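You operate a simulated robot arm through the tools that you are given. There is no shell and no other tool. Be economical: measure what you need, move in short steps, check, and stop when the job is done.

Carry out the task below with a simulated robot arm. There is one attempt and no reset: what you move stays moved.

Task
Cap the rice and bean jars and tighten the sugar jar's loose cap.
Fine: red cap on the rice jar, blue cap on the bean jar.

It is judged by the outcome, as a careful person would: the job done as asked, and still so three seconds after it is handed in. It fails if anything else is knocked over, pushed out of place, dropped, spilled or broken. Lids that push on must go on centred and level and be pressed home; caps that screw on are set level and turned clockwise until they are tight.

Robot
A 6-joint arm with a two-finger parallel gripper, fixed in place. Base frame: the origin is at the foot of the arm, x ahead of it, y to its left, z up; the work surface is at about z = 0. Lengths are in m, angles in degrees, forces in N, time in s.
With the tool pointing down near the work surface it reaches from about 0.18 to 0.46 m from the base axis. Its first joint turns from -70.0 to 70.0 degrees. Payload 1.9 kg.
The TCP is the grasp point between the finger pads, 0.023 m short of the fingertips. In the tool frame z runs along the fingers and y along their closing line. Largest opening 0.094 m; finger width 0.038, thickness 0.01; the body of the gripper, 0.054 by 0.096 m, starts 0.039 m behind the TCP.
Orientation is that of the tool frame in the base frame, as a unit quaternion [x, y, z, w]. With the fingers straight down and closing along the base's y, the tool's x points along the base's -x, its y along +y and its z along -z.

Tools
- The arm moves only by the tool nudge_tool. Its arguments are lists of equal length, an entry for each row: "linear": the shift along the tool's x, y, z in m, a list of three; "rotation": the turn, a rotation vector about the tool's x, y, z in degrees, a list of three; "hand": the opening, from 0 (shut) to 1 (fully open). In form: {"linear": [[tx, ty, tz], ...], "rotation": [[wx, wy, wz], ...], "hand": [hand, ...]}. A call has 1 to 20 rows; each row shifts and turns the commanded pose from where the row before left it, along the tool's axes as they then stand. Rows are played at 5 a second. More than 0.05 m and 8.6 degrees between two rows, or a gripper value outside its range, and nothing of the call is played. A pose out of reach is approached as far as the arm can. The call stops where the force on the tool passes 40 N (or 10 N more than at its start, if that is more) or the arm is blocked; 0.2 s more then pass. The fingers move at their own pace (about 0.108 m/s each) and stop on an object; they squeeze with about 20 N. The grip force told is the motor's: it shows also when the fingers shut on nothing. Time passes only in rows, and 0.2 s behind the last, so rows that do not move let the fingers close. The reply holds the time, the measured pose of the TCP, the force on the tool along the base axes, the opening and the grip force, in the units named above and with some noise.
- Cameras (640 x 400 px; columns grow to the right, rows downward): "scene" is fixed at [0.0326, 0.2921, 0.4158]; the picture's right is [-0.93, -0.38, 0.00], its down [-0.20, 0.50, -0.84] and it looks along [0.32, -0.78, -0.54] (base axes); focal length 214 px, centre (320, 200). "wrist" rides on the gripper at [0.087, 0.016, -0.074] in the tool frame; the picture's right is [-0.18, 0.98, 0.00], its down [-0.58, -0.11, -0.81] and it looks along [-0.79, -0.15, 0.59] (tool axes); focal length 243 px, centre (320, 200). There is no depth. A picture from a camera that has moved, and an enlarged one, comes with that camera's place and axes in the base frame and with its lens. The place of the scene camera against the robot may be out by one fixed shift of up to 0.018 m in any direction.
- grab_frame(camera): a new picture of that camera. No time passes.
- close_up(camera, box): a new picture of the part [left, top, right, bottom] of that camera's present view, enlarged. No time passes.
- sign_off(): hands the job in; it is judged then, once.

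Work in short steps. Places have to be worked out from the pictures, the camera data and where the tool is seen: move nearer, look again, correct. Check each grasp and each placing, and mend what went wrong. You have 120 turns and 84 pictures in all, those below and enlarged ones among them. Open the gripper and draw the arm clear of the work before you hand the job in, unless the task says otherwise; then end with one line.

The tools are called after ">>>" as name(argument=value, ...) on one line, values as JSON. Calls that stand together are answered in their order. nudge_tool: Moves the arm, as the interface text tells. Its arguments: {"type":"object","properties":{"linear":{"type":"array"},"rotation":{"type":"array"},"hand":{"type":"array"}},"required":["linear","rotation","hand"]} The other tools are called the same way: grab_frame (camera) takes a picture; close_up (camera, box) takes an enlarged picture of a part of a camera's view; sign_off () hands the job in.

At the start:

```text
t: 0.0
eef_pos: [0.2717, -0.0933, 0.3743]
ee_rot: [0.001, 1.0, -0.001, 0.0]
ft_force: [-0.6, -0.3, -0.8]
width: 0.094
gripper_force: 0.1
```

scene: 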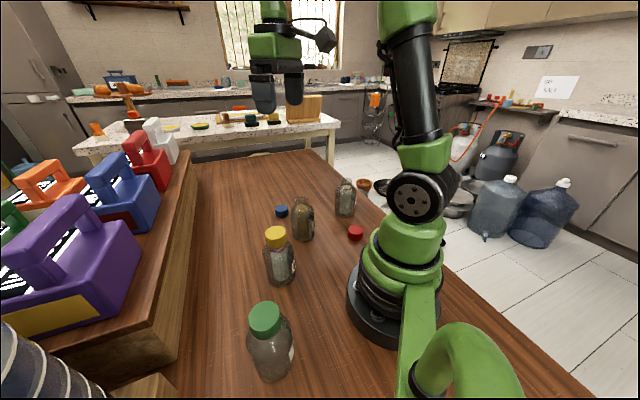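
wrist: 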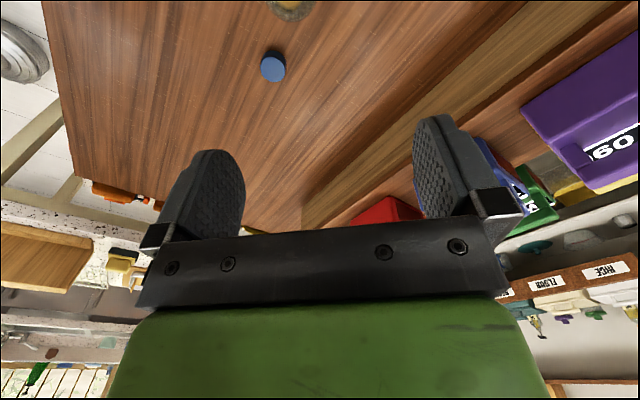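

The scene shows four jars (two capped with yellow and green, two open) and loose blue and red caps. I enlarge the table area to read the labels and locate things.

>>> close_up(camera="scene", box=[230, 160, 390, 260])

>>> close_up(camera="scene", box=[200, 210, 360, 390])

```text
4.00 times, centred on (310, 210) of scene
camera zoom: at [0.0326, 0.2921, 0.4158], right [-0.93, -0.38, 0.0], down [-0.2, 0.5, -0.84], along [0.32, -0.78, -0.54], focal length 858 px, centre (360, 160)
```

zoom: 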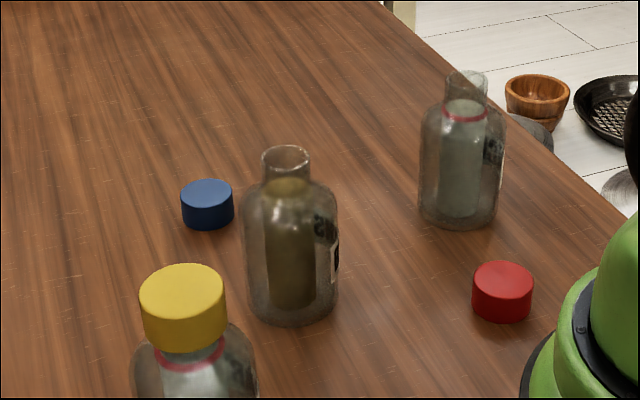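

```text
2.22 times, centred on (280, 300) of scene
camera zoom: at [0.0326, 0.2921, 0.4158], right [-0.93, -0.38, 0.0], down [-0.2, 0.5, -0.84], along [0.32, -0.78, -0.54], focal length 477 px, centre (409, -22)
```

zoom: 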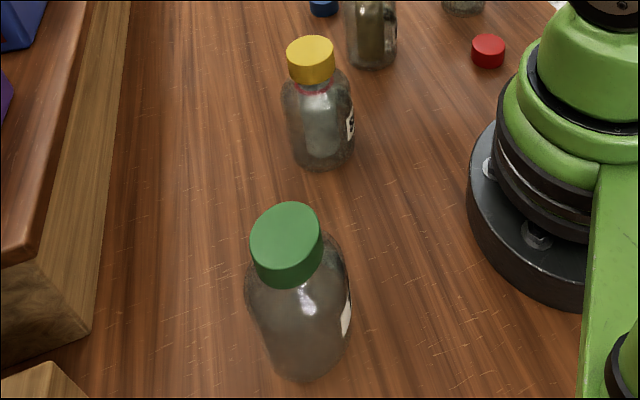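

Yellow jar is near (0.24, 0.03), open jars near (0.25, -0.11) and (0.17, -0.26). Labels face the arm, so I move back and down between the jars, staying above cap height, to read them with the wrist camera.

>>> nudge_tool(linear=[[0.03, 0.02, 0.03], [0.03, 0.02, 0.04], [0.02, 0.013, 0.04], [0, 0, 0.03]], rotation=[[0, 0, 0], [0, 0, 0], [0, 0, 0], [0, 0, 0]], hand=[0.5, 0.5, 0.5, 0.5])

>>> grab_frame(camera="wrist")

```text
refused: row 2 steps farther than a row can; nothing moved
```

```text
79 pictures are left
camera wrist: at [0.1868, -0.0769, 0.4477], right [0.19, 0.98, 0.0], down [0.58, -0.11, 0.81], along [0.79, -0.15, -0.59], focal length 243 px, centre (320, 200)
```

wrist: 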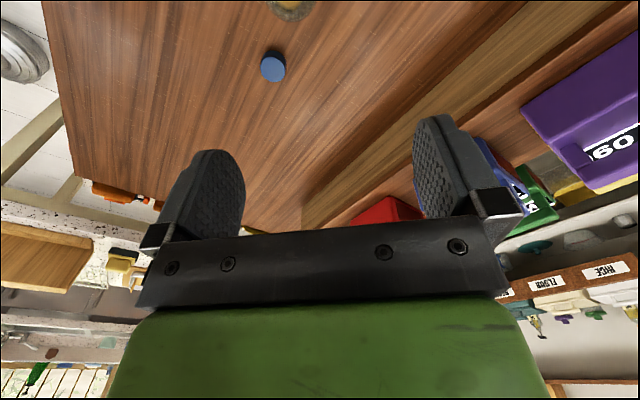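

The step was too long for one row. I split it into smaller rows.

>>> nudge_tool(linear=[[0.02, 0.013, 0.035], [0.02, 0.013, 0.035], [0.02, 0.013, 0.035], [0.01, 0.013, 0.035]], rotation=[[0, 0, 0], [0, 0, 0], [0, 0, 0], [0, 0, 0]], hand=[0.5, 0.5, 0.5, 0.5])

```text
t: 1.0
eef_pos: [0.201, -0.0418, 0.2327]
ee_rot: [0.002, 1.0, 0.0, 0.001]
ft_force: [-0.7, 0.8, 0.9]
width: 0.0471
gripper_force: 0.0
```

The arm is at (0.20, -0.04, 0.23), clear above the caps. I look with the wrist camera.

>>> grab_frame(camera="wrist")

```text
78 pictures are left
camera wrist: at [0.1158, -0.0244, 0.3069], right [0.19, 0.98, 0.0], down [0.58, -0.11, 0.81], along [0.79, -0.15, -0.59], focal length 243 px, centre (320, 200)
```

wrist: 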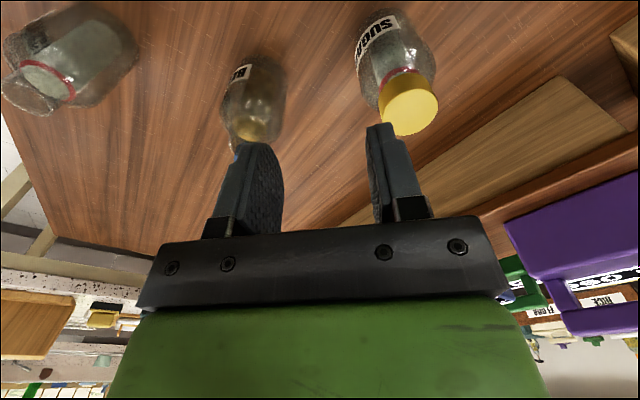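

Yellow-capped jar reads SUGAR. I enlarge the other labels and neck details.

>>> close_up(camera="wrist", box=[200, 0, 360, 100])

>>> close_up(camera="wrist", box=[0, 0, 160, 120])

>>> close_up(camera="wrist", box=[330, 0, 490, 140])

```text
4.00 times, centred on (280, 50) of wrist
camera zoom: at [0.1158, -0.0244, 0.3069], right [0.19, 0.98, 0.0], down [0.58, -0.11, 0.81], along [0.79, -0.15, -0.59], focal length 970 px, centre (480, 800)
```

zoom: 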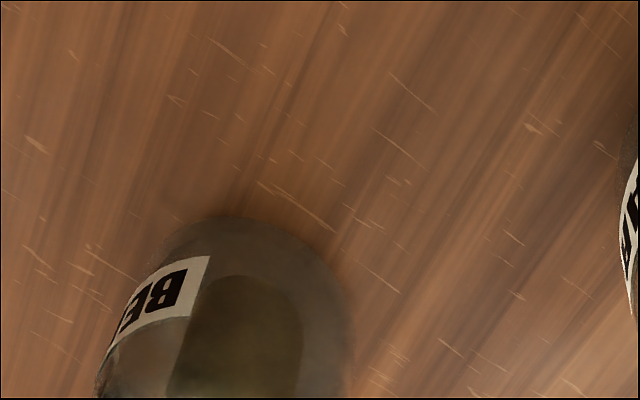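

```text
3.33 times, centred on (80, 60) of wrist
camera zoom: at [0.1158, -0.0244, 0.3069], right [0.19, 0.98, 0.0], down [0.58, -0.11, 0.81], along [0.79, -0.15, -0.59], focal length 809 px, centre (1120, 667)
```

zoom: 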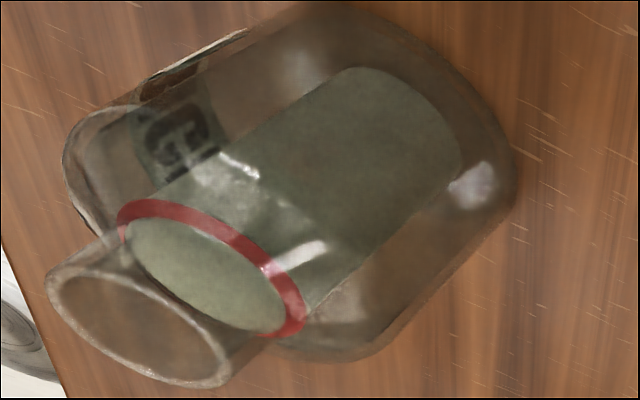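

```text
2.86 times, centred on (410, 70) of wrist
camera zoom: at [0.1158, -0.0244, 0.3069], right [0.19, 0.98, 0.0], down [0.58, -0.11, 0.81], along [0.79, -0.15, -0.59], focal length 693 px, centre (63, 571)
```

zoom: 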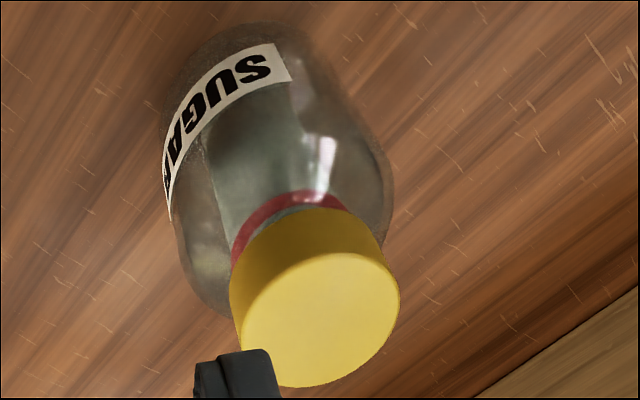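

Middle jar is BEANS, far jar appears to be RICE, yellow is SUGAR. I'll do the sugar cap first: hover over it at about (0.237, 0.027) with the hand open, then look again.

>>> nudge_tool(linear=[[-0.018, 0.035, 0.0], [-0.018, 0.034, 0.013]], rotation=[[0, 0, 0], [0, 0, 0]], hand=[1, 1])

>>> grab_frame(camera="wrist")

>>> close_up(camera="scene", box=[230, 180, 350, 300])

```text
t: 1.6
eef_pos: [0.2402, 0.027, 0.2201]
ee_rot: [0.001, 1.0, 0.0, 0.0]
ft_force: [0.1, -0.8, 0.2]
width: 0.0941
gripper_force: 0.0
```

```text
74 pictures are left
camera wrist: at [0.1538, 0.0439, 0.2953], right [0.19, 0.98, 0.0], down [0.58, -0.11, 0.81], along [0.79, -0.15, -0.59], focal length 243 px, centre (320, 200)
```

wrist: 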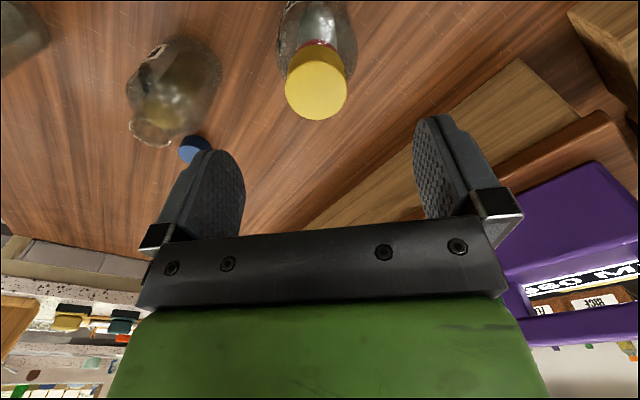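

```text
3.33 times, centred on (290, 240) of scene
camera zoom: at [0.0326, 0.2921, 0.4158], right [-0.93, -0.38, 0.0], down [-0.2, 0.5, -0.84], along [0.32, -0.78, -0.54], focal length 715 px, centre (420, 67)
```

zoom: 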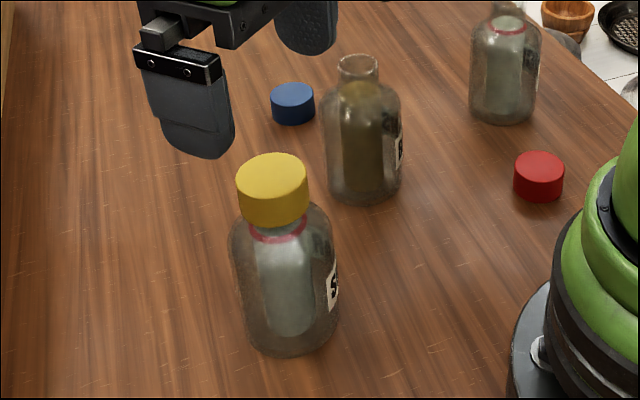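

The two wrist views put the yellow cap's top at about (0.241, 0.025, 0.135), and the scene camera agrees within 3 mm. I descend until the pads span the cap.

>>> nudge_tool(linear=[[-0.001, -0.002, 0.03], [0, 0, 0.03], [0, 0, 0.02], [0, 0, 0.007], [0, 0, 0]], rotation=[[0, 0, 0], [0, 0, 0], [0, 0, 0], [0, 0, 0], [0, 0, 0]], hand=[1, 1, 1, 1, 1])

>>> grab_frame(camera="wrist")

>>> close_up(camera="scene", box=[230, 190, 330, 290])

```text
t: 2.8
eef_pos: [0.2402, 0.0247, 0.1337]
ee_rot: [0.001, 1.0, 0.0, 0.0]
ft_force: [0.0, 0.6, 0.0]
width: 0.094
gripper_force: 0.1
```

```text
72 pictures are left
camera wrist: at [0.1542, 0.0419, 0.2073], right [0.19, 0.98, 0.0], down [0.58, -0.11, 0.81], along [0.79, -0.15, -0.59], focal length 243 px, centre (320, 200)
```

wrist: 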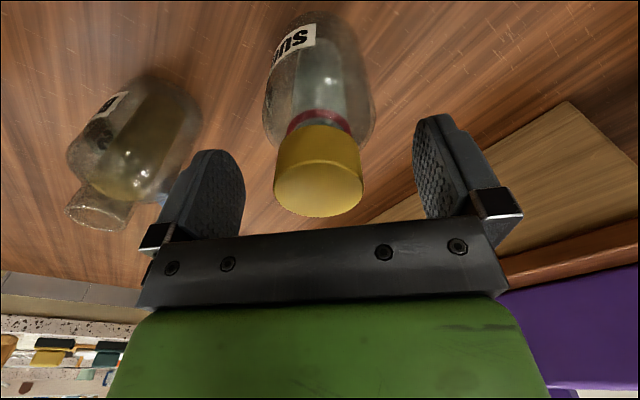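

```text
4.00 times, centred on (280, 240) of scene
camera zoom: at [0.0326, 0.2921, 0.4158], right [-0.93, -0.38, 0.0], down [-0.2, 0.5, -0.84], along [0.32, -0.78, -0.54], focal length 858 px, centre (480, 40)
```

zoom: 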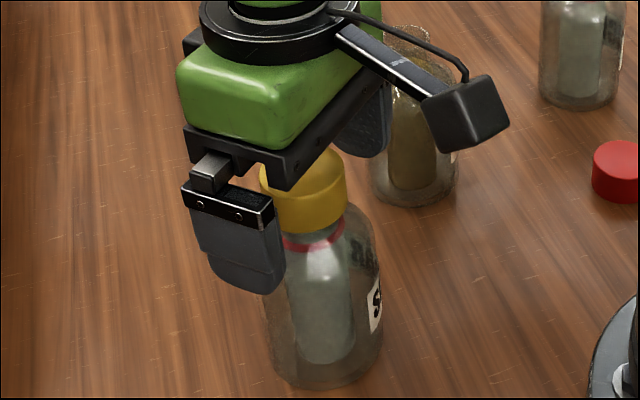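

The cap sits right at the TCP between the pads. I close on it.

>>> nudge_tool(linear=[[0, 0, 0], [0, 0, 0], [0, 0, 0], [0, 0, 0]], rotation=[[0, 0, 0], [0, 0, 0], [0, 0, 0], [0, 0, 0]], hand=[0, 0, 0, 0])

```text
t: 3.8
eef_pos: [0.2408, 0.0244, 0.1334]
ee_rot: [0.0, 1.0, 0.0, 0.0]
ft_force: [-0.2, -0.9, 0.7]
width: 0.0433
gripper_force: 20.1
```

Gripped at 43 mm with no side load. I turn clockwise from above (positive about tool z) with a slight downward follow.

>>> nudge_tool(linear=[[0, 0, 0.0001], [0, 0, 0.0001], [0, 0, 0.0001], [0, 0, 0.0001], [0, 0, 0.0001], [0, 0, 0.0001], [0, 0, 0.0001], [0, 0, 0.0001]], rotation=[[0, 0, 8], [0, 0, 8], [0, 0, 8], [0, 0, 8], [0, 0, 8], [0, 0, 8], [0, 0, 8], [0, 0, 8]], hand=[0, 0, 0, 0, 0, 0, 0, 0])

>>> close_up(camera="scene", box=[230, 190, 330, 290])

```text
t: 5.6
eef_pos: [0.2404, 0.026, 0.1335]
ee_rot: [0.532, 0.847, 0.0, 0.0]
ft_force: [-0.4, -0.5, -4.8]
width: 0.0437
gripper_force: 20.3
```

```text
4.00 times, centred on (280, 240) of scene
camera zoom: at [0.0326, 0.2921, 0.4158], right [-0.93, -0.38, 0.0], down [-0.2, 0.5, -0.84], along [0.32, -0.78, -0.54], focal length 858 px, centre (480, 40)
```

zoom: 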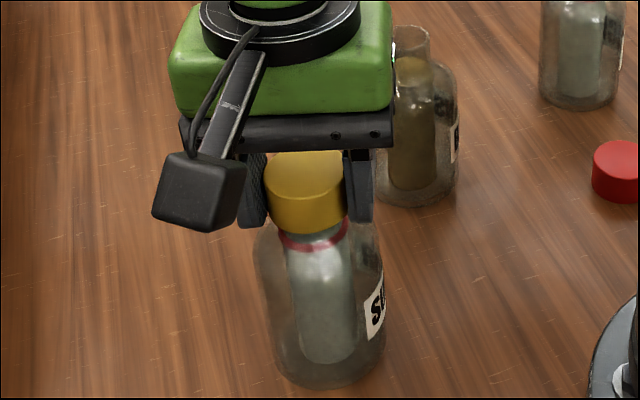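

The label seems to have turned a little, so the jar may be turning with the cap. I enlarge the cap and ring to check.

>>> close_up(camera="scene", box=[275, 225, 335, 290])

>>> grab_frame(camera="wrist")

```text
6.15 times, centred on (305, 258) of scene
camera zoom: at [0.0326, 0.2921, 0.4158], right [-0.93, -0.38, 0.0], down [-0.2, 0.5, -0.84], along [0.32, -0.78, -0.54], focal length 1320 px, centre (412, -154)
```

zoom: 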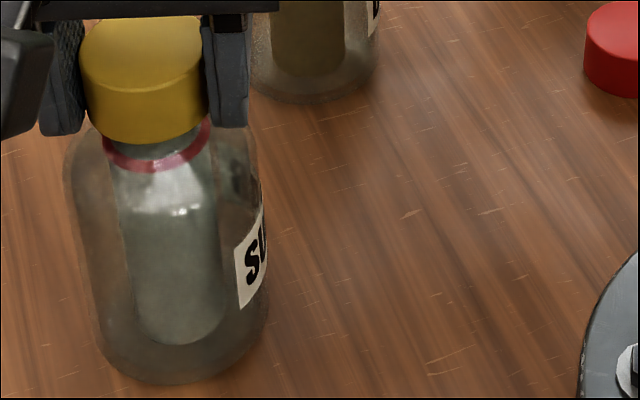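

```text
68 pictures are left
camera wrist: at [0.2174, 0.1108, 0.2071], right [0.97, 0.26, 0.0], down [0.15, -0.57, 0.81], along [0.21, -0.78, -0.59], focal length 243 px, centre (320, 200)
```

wrist: 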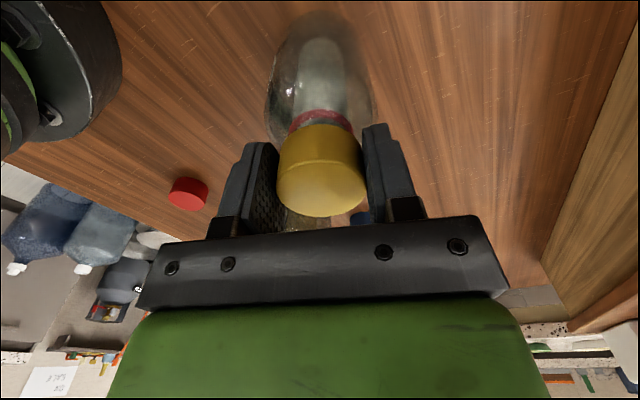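

A gap of about 3 mm to the red ring remains, and the -4.8 N shows the thread pulling the tool down. I follow down a little so the jar is pressed to the table before turning more.

>>> nudge_tool(linear=[[0, 0, 0.001], [0, 0, 0.001], [0, 0, 0]], rotation=[[0, 0, 0], [0, 0, 0], [0, 0, 0]], hand=[0, 0, 0])

```text
t: 6.4
eef_pos: [0.2387, 0.0252, 0.1303]
ee_rot: [0.531, 0.847, 0.0, -0.001]
ft_force: [-5.7, -1.3, 20.4]
width: 0.0433
gripper_force: 19.7
```

Now pressing with about 20 N. I turn further under this load and watch the label.

>>> nudge_tool(linear=[[0, 0, 0.0001], [0, 0, 0.0001], [0, 0, 0.0001], [0, 0, 0.0001], [0, 0, 0.0001], [0, 0, 0.0001]], rotation=[[0, 0, 8], [0, 0, 8], [0, 0, 8], [0, 0, 8], [0, 0, 8], [0, 0, 8]], hand=[0, 0, 0, 0, 0, 0])

>>> close_up(camera="scene", box=[275, 225, 335, 290])

```text
t: 7.8
eef_pos: [0.2412, 0.0258, 0.13]
ee_rot: [0.83, 0.558, 0.001, 0.0]
ft_force: [-0.6, -0.7, 25.2]
width: 0.043
gripper_force: 19.8
```

```text
6.15 times, centred on (305, 258) of scene
camera zoom: at [0.0325, 0.2921, 0.4158], right [-0.93, -0.38, 0.0], down [-0.2, 0.5, -0.84], along [0.32, -0.78, -0.54], focal length 1320 px, centre (412, -154)
```

zoom: 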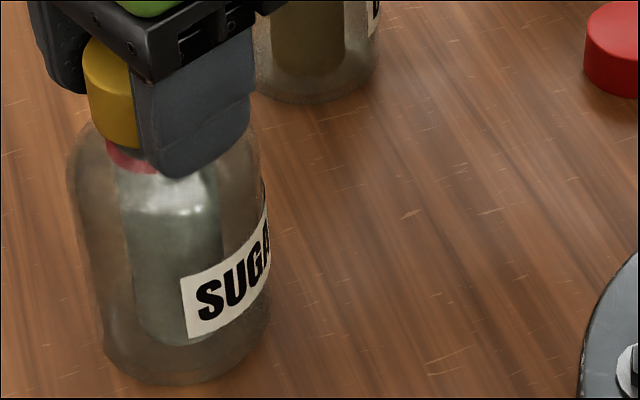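

The jar now turns with the cap, and the gap to the ring has narrowed. I check the wrist view to see whether the cap moved down or the fingers slid.

>>> grab_frame(camera="wrist")

>>> close_up(camera="wrist", box=[240, 80, 400, 220])

```text
66 pictures are left
camera wrist: at [0.2885, 0.0998, 0.2046], right [0.84, -0.54, 0.0], down [-0.32, -0.5, 0.81], along [-0.44, -0.68, -0.59], focal length 243 px, centre (320, 200)
```

wrist: 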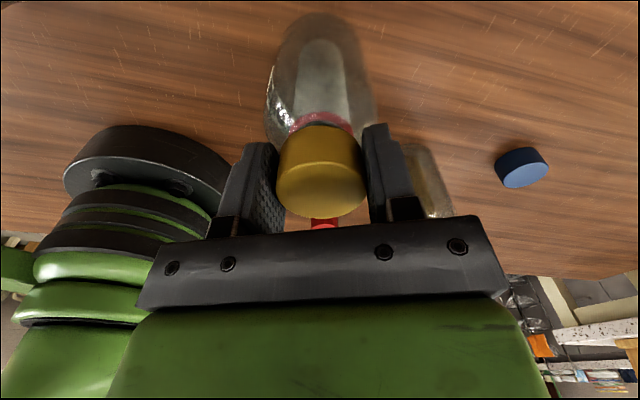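

```text
2.86 times, centred on (320, 150) of wrist
camera zoom: at [0.2885, 0.0998, 0.2046], right [0.84, -0.54, 0.0], down [-0.32, -0.5, 0.81], along [-0.44, -0.68, -0.59], focal length 693 px, centre (320, 343)
```

zoom: 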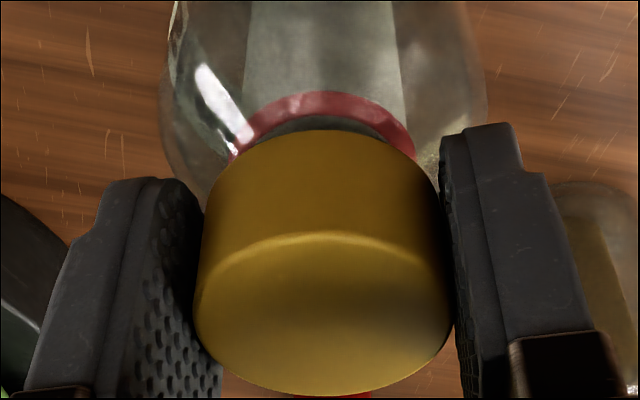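

Label tracking suggests the first turn moved the cap about 53° on the jar, and the second only about 8° before both turned together. That suggests it is tight, or binding under my pressing. I relieve the load and turn a bit more to tell which.

>>> nudge_tool(linear=[[0, 0, -0.001], [0, 0, -0.0005], [0, 0, 0]], rotation=[[0, 0, 0], [0, 0, 0], [0, 0, 0]], hand=[0, 0, 0])

>>> nudge_tool(linear=[[0, 0, 0], [0, 0, 0], [0, 0, 0]], rotation=[[0, 0, 8], [0, 0, 8], [0, 0, 0]], hand=[0, 0, 0])

>>> close_up(camera="scene", box=[275, 225, 335, 290])

```text
t: 8.6
eef_pos: [0.2408, 0.0254, 0.1317]
ee_rot: [0.83, 0.558, 0.0, 0.0]
ft_force: [0.7, -0.6, -1.2]
width: 0.0433
gripper_force: 19.9
```

```text
t: 9.4
eef_pos: [0.2393, 0.024, 0.1324]
ee_rot: [0.9, 0.437, 0.0, 0.0]
ft_force: [0.1, 0.5, -4.8]
width: 0.0432
gripper_force: 19.7
```

```text
6.15 times, centred on (305, 258) of scene
camera zoom: at [0.0326, 0.2921, 0.4158], right [-0.93, -0.38, 0.0], down [-0.2, 0.5, -0.84], along [0.32, -0.78, -0.54], focal length 1320 px, centre (412, -154)
```

zoom: 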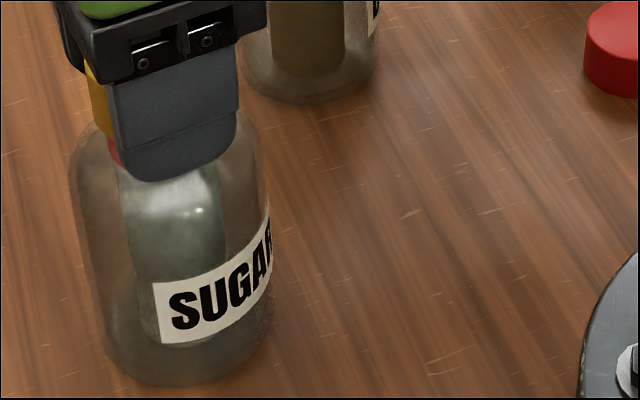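

-4.8 N looks like the jar's own weight: the screw had drawn the jar slightly off the table, so that test was inconclusive. I lower it to firm contact.

>>> nudge_tool(linear=[[0, 0, 0.0005], [0, 0, 0.0005], [0, 0, 0]], rotation=[[0, 0, 0], [0, 0, 0], [0, 0, 0]], hand=[0, 0, 0])

```text
t: 10.2
eef_pos: [0.2405, 0.0246, 0.1304]
ee_rot: [0.899, 0.437, 0.0, 0.001]
ft_force: [-2.3, -3.0, 7.6]
width: 0.0432
gripper_force: 20.3
```

Jar is seated again at +7.6 N. I open, turn back 128° with open fingers around the cap, and look.

>>> nudge_tool(linear=[[0, 0, 0], [0, 0, 0], [0, 0, -0.004], [0, 0, 0], [0, 0, 0], [0, 0, 0], [0, 0, 0], [0, 0, 0], [0, 0, 0], [0, 0, 0], [0, 0, 0], [0, 0, 0], [0, 0, 0], [0, 0, 0], [0, 0, 0], [0, 0, 0], [0, 0, 0], [0, 0, 0], [0, 0, 0]], rotation=[[0, 0, 0], [0, 0, 0], [0, 0, 0], [0, 0, -8], [0, 0, -8], [0, 0, -8], [0, 0, -8], [0, 0, -8], [0, 0, -8], [0, 0, -8], [0, 0, -8], [0, 0, -8], [0, 0, -8], [0, 0, -8], [0, 0, -8], [0, 0, -8], [0, 0, -8], [0, 0, -8], [0, 0, -8]], hand=[1, 1, 1, 1, 1, 1, 1, 1, 1, 1, 1, 1, 1, 1, 1, 1, 1, 1, 1])

>>> close_up(camera="scene", box=[230, 210, 330, 290])

>>> close_up(camera="wrist", box=[230, 70, 410, 220])

```text
t: 14.2
eef_pos: [0.2409, 0.0249, 0.1357]
ee_rot: [-0.001, 1.0, 0.0, 0.0]
ft_force: [0.0, 0.3, 0.0]
width: 0.0942
gripper_force: 0.2
```

```text
5.00 times, centred on (280, 250) of scene
camera zoom: at [0.0326, 0.2921, 0.4158], right [-0.93, -0.38, 0.0], down [-0.2, 0.5, -0.84], along [0.32, -0.78, -0.54], focal length 1072 px, centre (520, -50)
```

zoom: 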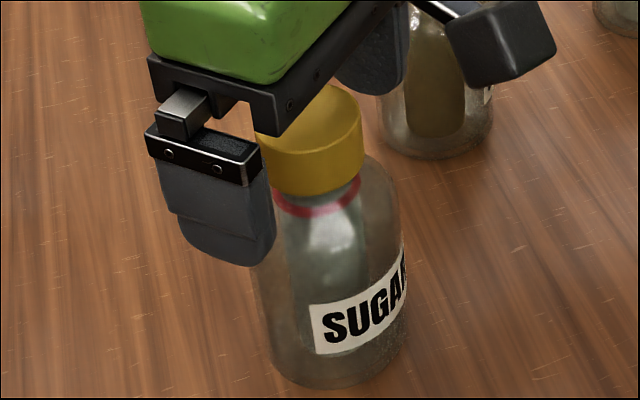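

```text
2.67 times, centred on (320, 145) of wrist
camera zoom: at [0.1542, 0.0422, 0.2088], right [0.18, 0.98, 0.0], down [0.58, -0.11, 0.81], along [0.79, -0.15, -0.59], focal length 647 px, centre (320, 347)
```

zoom: 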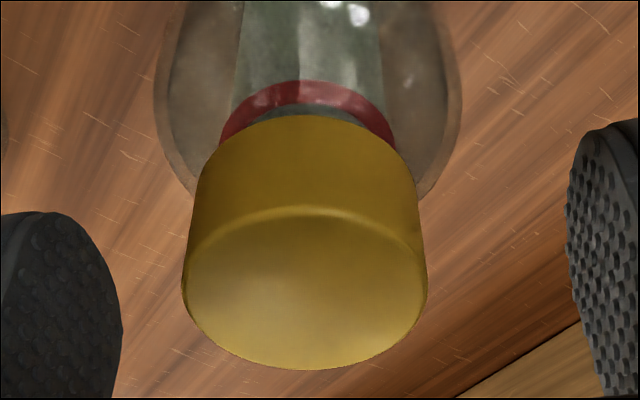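

The cap is level, with a small gap still above the ring. I regrip at the same height as before, then turn with light downward load.

>>> nudge_tool(linear=[[0, 0, 0.004], [0, 0, 0], [0, 0, 0], [0, 0, 0], [0, 0, 0.0005], [0, 0, 0.0003], [0, 0, 0]], rotation=[[0, 0, 0], [0, 0, 0], [0, 0, 0], [0, 0, 0], [0, 0, 0], [0, 0, 0], [0, 0, 0]], hand=[1, 0, 0, 0, 0, 0, 0])

>>> close_up(camera="scene", box=[275, 225, 335, 290])

```text
t: 15.8
eef_pos: [0.2405, 0.0262, 0.1294]
ee_rot: [0.001, 1.0, 0.0, 0.0]
ft_force: [-0.5, -7.1, 21.5]
width: 0.0435
gripper_force: 19.8
```

```text
6.15 times, centred on (305, 258) of scene
camera zoom: at [0.0325, 0.2921, 0.4158], right [-0.93, -0.38, 0.0], down [-0.2, 0.5, -0.84], along [0.32, -0.78, -0.54], focal length 1320 px, centre (412, -154)
```

zoom: 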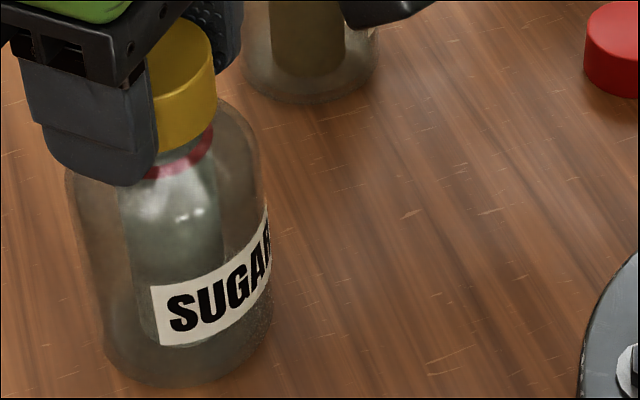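

That gives 21 N, so the arm is stiff at about 25 N/mm. I back off 0.4 mm to about 10 N and turn 40°.

>>> nudge_tool(linear=[[0, 0, -0.0004], [0, 0, 0], [0, 0, 0], [0, 0, 0], [0, 0, 0], [0, 0, 0], [0, 0, 0]], rotation=[[0, 0, 0], [0, 0, 8], [0, 0, 8], [0, 0, 8], [0, 0, 8], [0, 0, 8], [0, 0, 0]], hand=[0, 0, 0, 0, 0, 0, 0])

>>> close_up(camera="scene", box=[275, 225, 335, 290])

```text
t: 17.4
eef_pos: [0.2404, 0.0252, 0.1322]
ee_rot: [0.344, 0.939, 0.001, 0.001]
ft_force: [3.9, 0.5, 2.6]
width: 0.0431
gripper_force: 19.8
```

```text
6.15 times, centred on (305, 258) of scene
camera zoom: at [0.0326, 0.2921, 0.4158], right [-0.93, -0.38, 0.0], down [-0.2, 0.5, -0.84], along [0.32, -0.78, -0.54], focal length 1320 px, centre (412, -154)
```

zoom: 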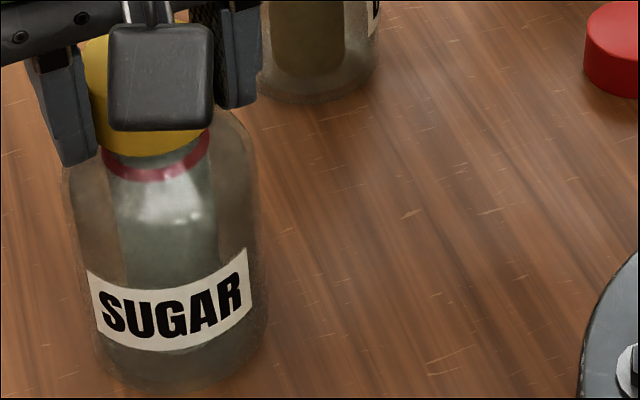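

The jar turned fully with the cap under light load, so the cap has stopped on the thread and is tight. I open, rise straight up, turn back and look.

>>> nudge_tool(linear=[[0, 0, 0.0002], [0, 0, 0], [0, 0, 0], [0, 0, -0.02], [0, 0, -0.03], [0, 0, -0.04], [0, 0, 0], [0, 0, 0], [0, 0, 0]], rotation=[[0, 0, 0], [0, 0, 0], [0, 0, 0], [0, 0, 0], [0, 0, -8], [0, 0, -8], [0, 0, -8], [0, 0, -8], [0, 0, -8]], hand=[0, 1, 1, 1, 1, 1, 1, 1, 1])

>>> grab_frame(camera="wrist")

>>> close_up(camera="scene", box=[230, 210, 330, 290])

```text
t: 19.4
eef_pos: [0.241, 0.025, 0.2199]
ee_rot: [0.0, 1.0, -0.001, 0.001]
ft_force: [0.1, 0.4, 0.8]
width: 0.094
gripper_force: 0.0
```

```text
59 pictures are left
camera wrist: at [0.1541, 0.042, 0.2944], right [0.18, 0.98, 0.0], down [0.58, -0.11, 0.81], along [0.79, -0.15, -0.59], focal length 243 px, centre (320, 200)
```

wrist: 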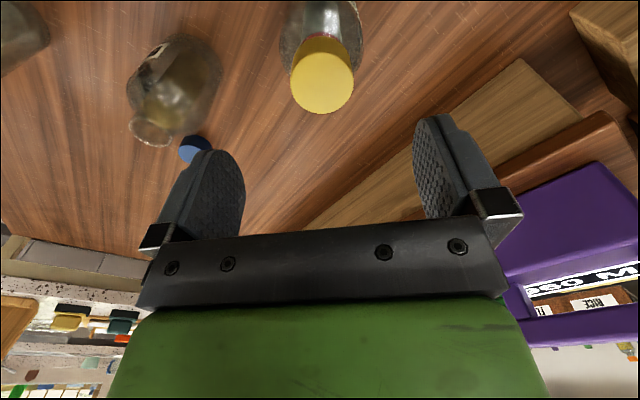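

```text
5.00 times, centred on (280, 250) of scene
camera zoom: at [0.0326, 0.2921, 0.4158], right [-0.93, -0.38, 0.0], down [-0.2, 0.5, -0.84], along [0.32, -0.78, -0.54], focal length 1072 px, centre (520, -50)
```

zoom: 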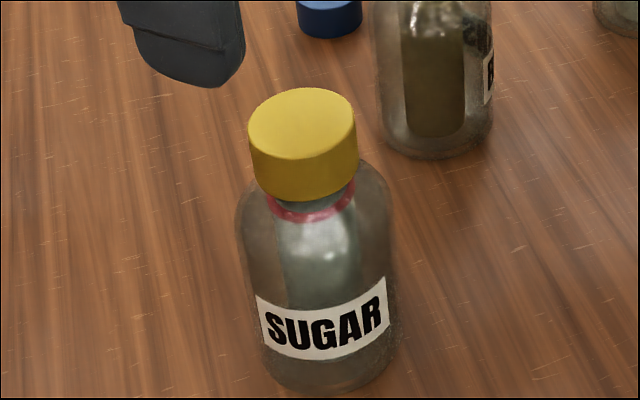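

The sugar cap is now lower and level, and the jar stands within a few mm of where it was. Next is the blue cap, estimated at about (0.365, -0.185); I travel high and hover over it.

>>> nudge_tool(linear=[[-0.0207, -0.035, 0], [-0.0207, -0.035, 0], [-0.0207, -0.035, 0], [-0.0207, -0.035, 0], [-0.0207, -0.035, 0], [-0.0207, -0.035, 0], [0, 0, 0.04], [0, 0, 0.04], [0, 0, 0]], rotation=[[0, 0, 0], [0, 0, 0], [0, 0, 0], [0, 0, 0], [0, 0, 0], [0, 0, 0], [0, 0, 0], [0, 0, 0], [0, 0, 0]], hand=[1, 1, 1, 1, 1, 1, 1, 1, 1])

>>> grab_frame(camera="wrist")

>>> grab_frame(camera="scene")

```text
t: 21.4
eef_pos: [0.3651, -0.1846, 0.1388]
ee_rot: [0.001, 1.0, 0.0, 0.001]
ft_force: [-0.6, -0.2, -0.2]
width: 0.0942
gripper_force: 0.3
```

```text
57 pictures are left
camera wrist: at [0.2786, -0.1665, 0.2138], right [0.19, 0.98, 0.0], down [0.58, -0.11, 0.81], along [0.79, -0.15, -0.59], focal length 243 px, centre (320, 200)
```

wrist: 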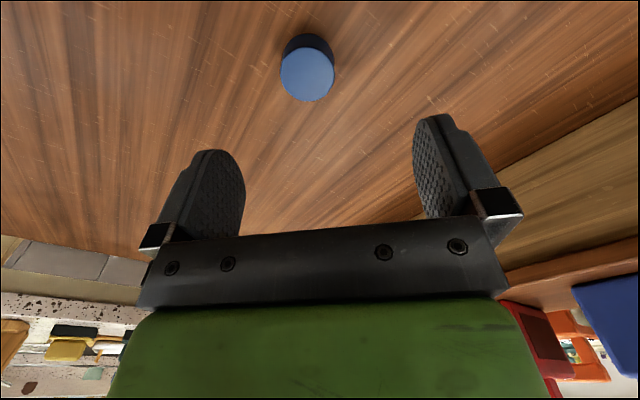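

```text
56 pictures are left
```

scene: 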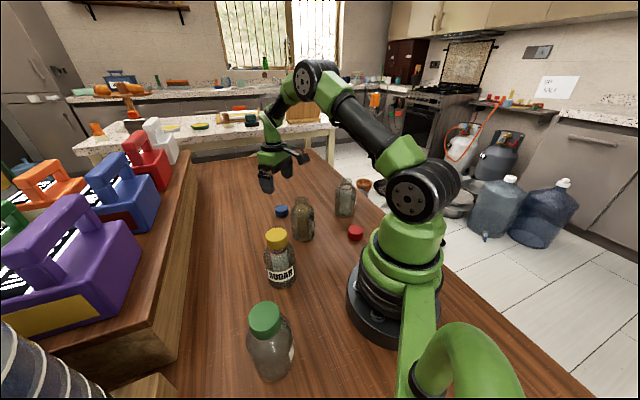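

Wrist view puts the blue cap at about (0.368, -0.192). I shift there, lower partway, and check again.

>>> nudge_tool(linear=[[-0.003, -0.007, 0.03], [0, 0, 0.04], [0, 0, 0]], rotation=[[0, 0, 0], [0, 0, 0], [0, 0, 0]], hand=[1, 1, 1])

>>> grab_frame(camera="wrist")

```text
t: 22.2
eef_pos: [0.3675, -0.1906, 0.0695]
ee_rot: [0.001, 1.0, 0.001, 0.0]
ft_force: [-0.4, -0.1, 0.0]
width: 0.094
gripper_force: 0.1
```

```text
55 pictures are left
camera wrist: at [0.2819, -0.174, 0.144], right [0.19, 0.98, 0.0], down [0.58, -0.11, 0.81], along [0.79, -0.15, -0.59], focal length 243 px, centre (320, 200)
```

wrist: 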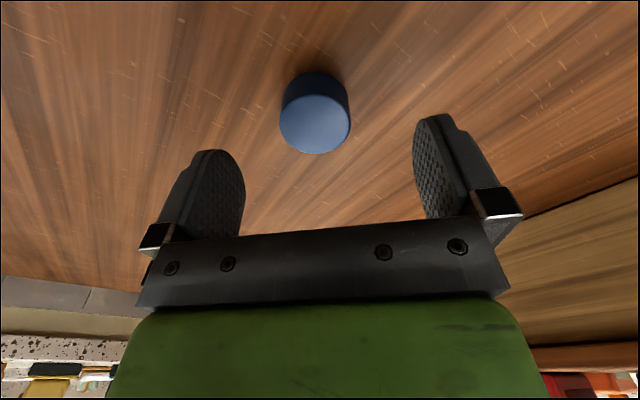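

Two rays agree on (0.369, -0.1935) with the top at about 0.022. I shift 2–3 mm, descend to z = 0.026 and close.

>>> nudge_tool(linear=[[-0.0015, -0.003, 0.02], [0, 0, 0.015], [0, 0, 0.0085], [0, 0, 0], [0, 0, 0], [0, 0, 0], [0, 0, 0]], rotation=[[0, 0, 0], [0, 0, 0], [0, 0, 0], [0, 0, 0], [0, 0, 0], [0, 0, 0], [0, 0, 0]], hand=[1, 1, 1, 1, 0, 0, 0])

>>> grab_frame(camera="wrist")

```text
t: 23.8
eef_pos: [0.3679, -0.1946, 0.0266]
ee_rot: [0.0, 1.0, 0.0, 0.0]
ft_force: [-0.1, -0.3, 0.2]
width: 0.0416
gripper_force: 19.7
```

```text
54 pictures are left
camera wrist: at [0.2825, -0.1779, 0.1003], right [0.19, 0.98, 0.0], down [0.58, -0.11, 0.81], along [0.79, -0.15, -0.59], focal length 243 px, centre (320, 200)
```

wrist: 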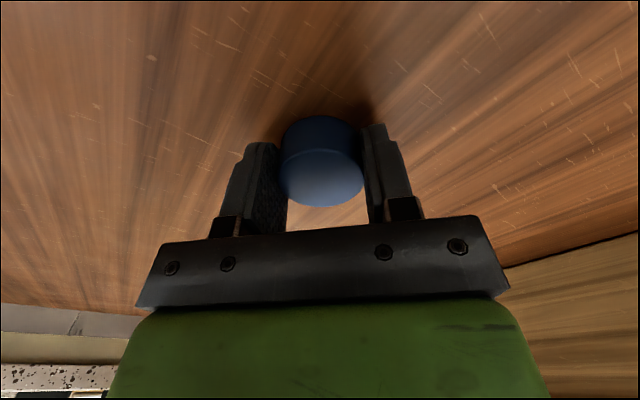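

Blue cap is gripped at 41.6 mm and centred. I lift it to z = 0.20 and move over the beans jar, estimated around (0.255, -0.118).

>>> nudge_tool(linear=[[0, 0, -0.02], [0, 0, -0.04], [0, 0, -0.04], [0, 0, -0.04], [0, 0, -0.035], [0.028, 0.019, 0], [0.028, 0.019, 0], [0.028, 0.019, 0], [0.028, 0.019, 0], [0, 0, 0]], rotation=[[0, 0, 0], [0, 0, 0], [0, 0, 0], [0, 0, 0], [0, 0, 0], [0, 0, 0], [0, 0, 0], [0, 0, 0], [0, 0, 0], [0, 0, 0]], hand=[0, 0, 0, 0, 0, 0, 0, 0, 0, 0])

>>> grab_frame(camera="wrist")

>>> close_up(camera="scene", box=[250, 140, 370, 250])

```text
t: 26.0
eef_pos: [0.2565, -0.1182, 0.2026]
ee_rot: [0.001, 1.0, 0.0, 0.001]
ft_force: [0.7, -0.2, -0.3]
width: 0.041
gripper_force: 20.3
```

```text
53 pictures are left
camera wrist: at [0.1695, -0.1012, 0.2758], right [0.19, 0.98, 0.0], down [0.58, -0.11, 0.81], along [0.79, -0.15, -0.59], focal length 243 px, centre (320, 200)
```

wrist: 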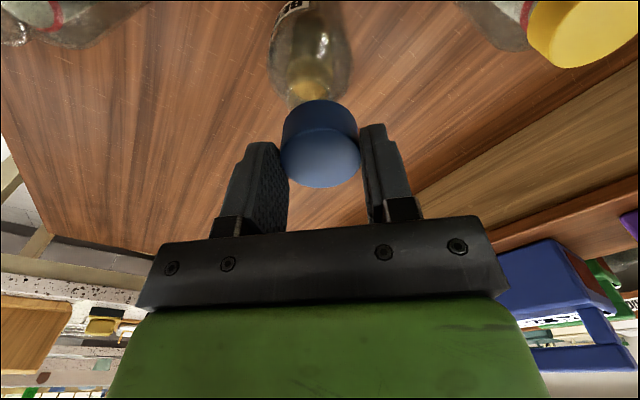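

```text
3.64 times, centred on (310, 195) of scene
camera zoom: at [0.0326, 0.2921, 0.4158], right [-0.93, -0.38, 0.0], down [-0.2, 0.5, -0.84], along [0.32, -0.78, -0.54], focal length 780 px, centre (356, 218)
```

zoom: 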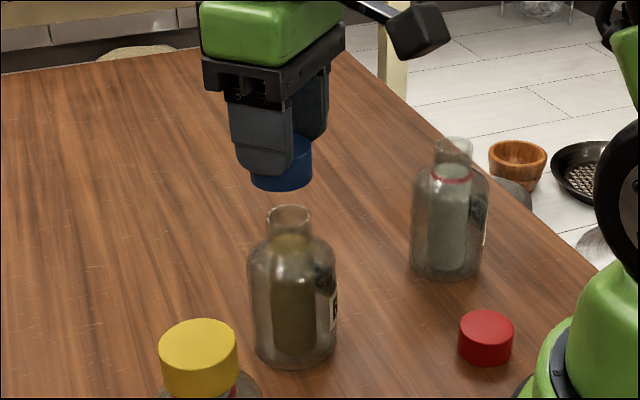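

The cap seems to have slid a few mm lower in the grip but is still held. To measure the rim unobstructed, I shift 45 mm in +y and look.

>>> nudge_tool(linear=[[0, 0.0225, 0], [0, 0.0225, 0], [0, 0, 0]], rotation=[[0, 0, 0], [0, 0, 0], [0, 0, 0]], hand=[0, 0, 0])

>>> grab_frame(camera="wrist")

>>> close_up(camera="wrist", box=[200, 20, 380, 200])

```text
t: 26.8
eef_pos: [0.2566, -0.0741, 0.201]
ee_rot: [0.001, 1.0, 0.0, 0.0]
ft_force: [0.9, -0.2, 0.4]
width: 0.041
gripper_force: 19.7
```

```text
51 pictures are left
camera wrist: at [0.1702, -0.0571, 0.2759], right [0.19, 0.98, 0.0], down [0.58, -0.11, 0.81], along [0.79, -0.15, -0.59], focal length 243 px, centre (320, 200)
```

wrist: 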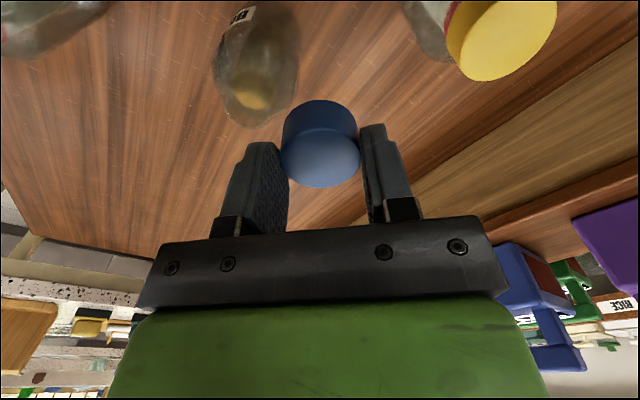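

```text
2.22 times, centred on (290, 110) of wrist
camera zoom: at [0.1702, -0.0571, 0.2759], right [0.19, 0.98, 0.0], down [0.58, -0.11, 0.81], along [0.79, -0.15, -0.59], focal length 539 px, centre (387, 400)
```

zoom: 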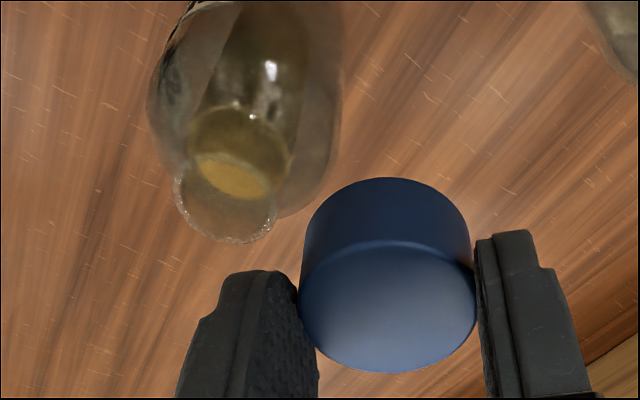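

The cap is steady in the grip. My rim estimates spread by about 1 cm, so I take a second view from the other side of the jar to triangulate.

>>> nudge_tool(linear=[[0, -0.035, 0], [0, -0.035, 0], [0, -0.035, 0], [0, 0, 0]], rotation=[[0, 0, 0], [0, 0, 0], [0, 0, 0], [0, 0, 0]], hand=[0, 0, 0, 0])

>>> grab_frame(camera="wrist")

>>> close_up(camera="wrist", box=[300, 20, 480, 200])

```text
t: 27.8
eef_pos: [0.2562, -0.1795, 0.2013]
ee_rot: [0.001, 1.0, 0.0, 0.0]
ft_force: [0.2, 0.3, -0.3]
width: 0.041
gripper_force: 20.2
```

```text
49 pictures are left
camera wrist: at [0.1707, -0.1625, 0.2759], right [0.19, 0.98, 0.0], down [0.58, -0.11, 0.81], along [0.79, -0.15, -0.59], focal length 243 px, centre (320, 200)
```

wrist: 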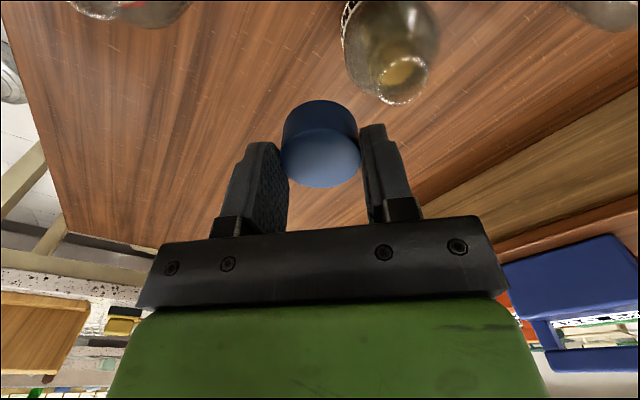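

```text
2.22 times, centred on (390, 110) of wrist
camera zoom: at [0.1707, -0.1625, 0.2759], right [0.19, 0.98, 0.0], down [0.58, -0.11, 0.81], along [0.79, -0.15, -0.59], focal length 539 px, centre (164, 400)
```

zoom: 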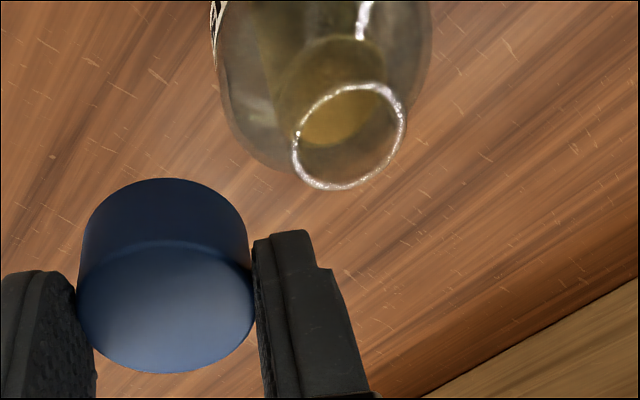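

Triangulation gives the rim centre at (0.259, -0.126, 0.124), consistent in x. I move slowly over it and lower to just above the rim.

>>> nudge_tool(linear=[[-0.0005, 0.013, 0], [-0.0005, 0.0135, 0], [-0.0005, 0.0135, 0], [-0.0003, 0.0135, 0], [0, 0, 0.01], [0, 0, 0.01], [0, 0, 0.008], [0, 0, 0]], rotation=[[0, 0, 0], [0, 0, 0], [0, 0, 0], [0, 0, 0], [0, 0, 0], [0, 0, 0], [0, 0, 0], [0, 0, 0]], hand=[0, 0, 0, 0, 0, 0, 0, 0])

>>> close_up(camera="scene", box=[265, 160, 345, 230])

>>> close_up(camera="wrist", box=[240, 20, 400, 200])

```text
t: 29.6
eef_pos: [0.2578, -0.1253, 0.1731]
ee_rot: [0.001, 1.0, 0.0, 0.0]
ft_force: [0.2, -0.1, 0.6]
width: 0.0407
gripper_force: 19.8
```

```text
5.71 times, centred on (305, 195) of scene
camera zoom: at [0.0326, 0.2921, 0.4158], right [-0.93, -0.38, 0.0], down [-0.2, 0.5, -0.84], along [0.32, -0.78, -0.54], focal length 1226 px, centre (406, 229)
```

zoom: 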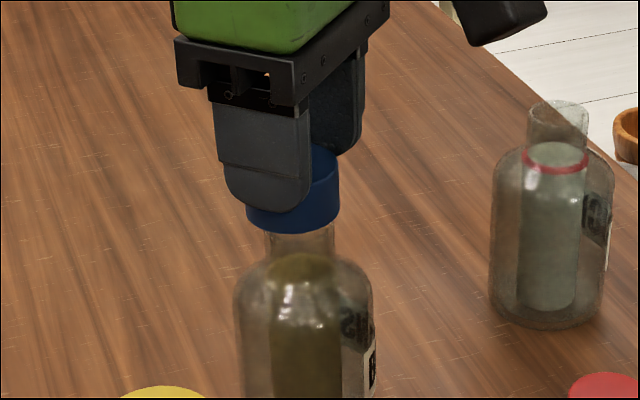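

```text
2.22 times, centred on (320, 110) of wrist
camera zoom: at [0.1722, -0.1083, 0.2476], right [0.19, 0.98, 0.0], down [0.58, -0.11, 0.81], along [0.79, -0.15, -0.59], focal length 539 px, centre (320, 400)
```

zoom: 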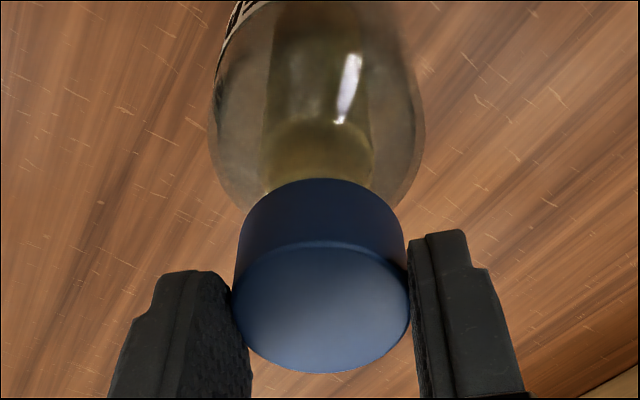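

The cap is just above the rim. The scene view hints it may be a couple of mm too far in +x, so I enlarge it.

>>> close_up(camera="scene", box=[287, 180, 327, 205])

```text
16.00 times, centred on (307, 192) of scene
camera zoom: at [0.0326, 0.2921, 0.4158], right [-0.93, -0.38, 0.0], down [-0.2, 0.5, -0.84], along [0.32, -0.78, -0.54], focal length 3432 px, centre (528, 320)
```

zoom: 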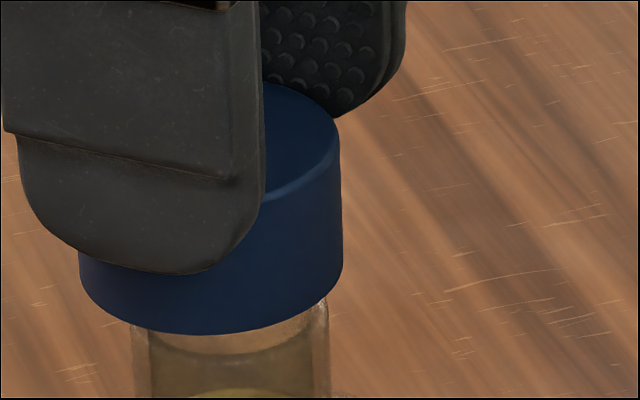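

Neck centre appears about 2.4 mm toward -x of the cap centre. I correct by 2 mm and lower gently, watching force.

>>> nudge_tool(linear=[[0.0022, -0.0005, 0], [0, 0, 0.002], [0, 0, 0.002], [0, 0, 0.002], [0, 0, 0.002], [0, 0, 0]], rotation=[[0, 0, 0], [0, 0, 0], [0, 0, 0], [0, 0, 0], [0, 0, 0], [0, 0, 0]], hand=[0, 0, 0, 0, 0, 0])

>>> close_up(camera="scene", box=[287, 180, 327, 205])

```text
t: 31.0
eef_pos: [0.2571, -0.1245, 0.1657]
ee_rot: [0.0, 1.0, 0.0, 0.0]
ft_force: [0.9, 0.1, 0.2]
width: 0.0412
gripper_force: 19.9
```

```text
16.00 times, centred on (307, 192) of scene
camera zoom: at [0.0326, 0.2921, 0.4158], right [-0.93, -0.38, 0.0], down [-0.2, 0.5, -0.84], along [0.32, -0.78, -0.54], focal length 3432 px, centre (528, 320)
```

zoom: 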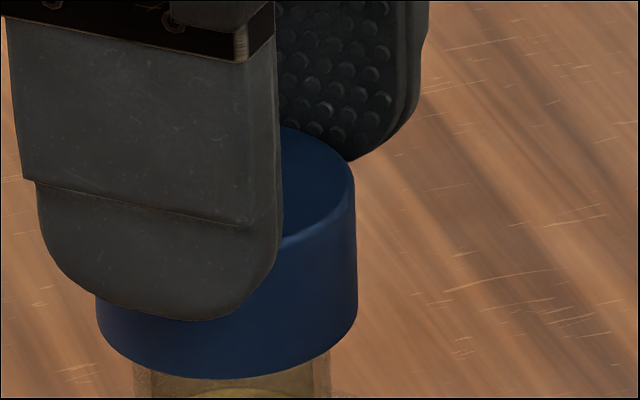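

Cap and neck are now aligned within about 1 mm, and the cap skirt is passing over the rim without force. I keep lowering.

>>> nudge_tool(linear=[[0, 0, 0.002], [0, 0, 0.002], [0, 0, 0.002], [0, 0, 0.002], [0, 0, 0]], rotation=[[0, 0, 0], [0, 0, 0], [0, 0, 0], [0, 0, 0], [0, 0, 0]], hand=[0, 0, 0, 0, 0])

```text
t: 32.2
eef_pos: [0.2557, -0.1253, 0.1568]
ee_rot: [0.001, 1.0, 0.0, 0.0]
ft_force: [-0.2, 0.4, 0.1]
width: 0.0412
gripper_force: 20.4
```

Still free of contact at z = 0.157. I continue down.

>>> nudge_tool(linear=[[0, 0, 0.002], [0, 0, 0.002], [0, 0, 0.002], [0, 0, 0.002], [0, 0, 0]], rotation=[[0, 0, 0], [0, 0, 0], [0, 0, 0], [0, 0, 0], [0, 0, 0]], hand=[0, 0, 0, 0, 0])

>>> close_up(camera="scene", box=[280, 180, 330, 220])

>>> close_up(camera="wrist", box=[240, 20, 400, 200])

```text
t: 33.4
eef_pos: [0.2566, -0.1261, 0.15]
ee_rot: [0.001, 1.0, 0.0, 0.002]
ft_force: [4.9, -2.2, 19.1]
width: 0.0412
gripper_force: 20.0
```

```text
10.00 times, centred on (305, 200) of scene
camera zoom: at [0.0325, 0.2921, 0.4158], right [-0.93, -0.38, 0.0], down [-0.2, 0.5, -0.84], along [0.32, -0.78, -0.54], focal length 2145 px, centre (470, 200)
```

zoom: 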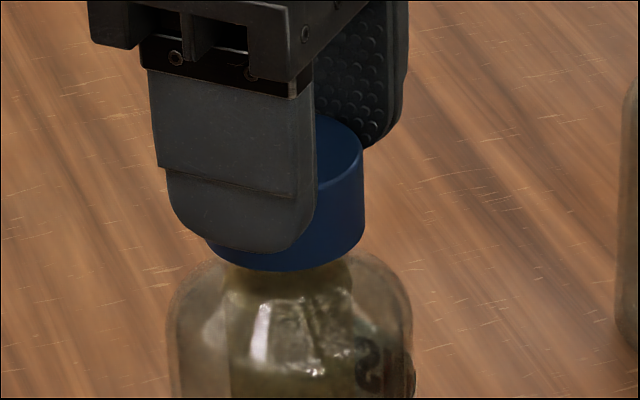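

```text
2.22 times, centred on (320, 110) of wrist
camera zoom: at [0.1703, -0.1092, 0.2234], right [0.19, 0.98, 0.0], down [0.58, -0.11, 0.81], along [0.79, -0.15, -0.59], focal length 539 px, centre (320, 400)
```

zoom: 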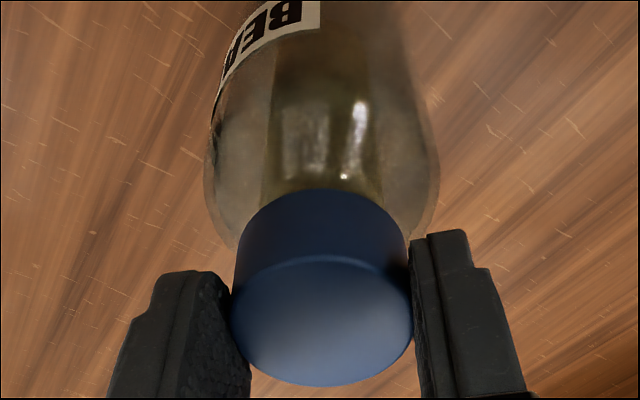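

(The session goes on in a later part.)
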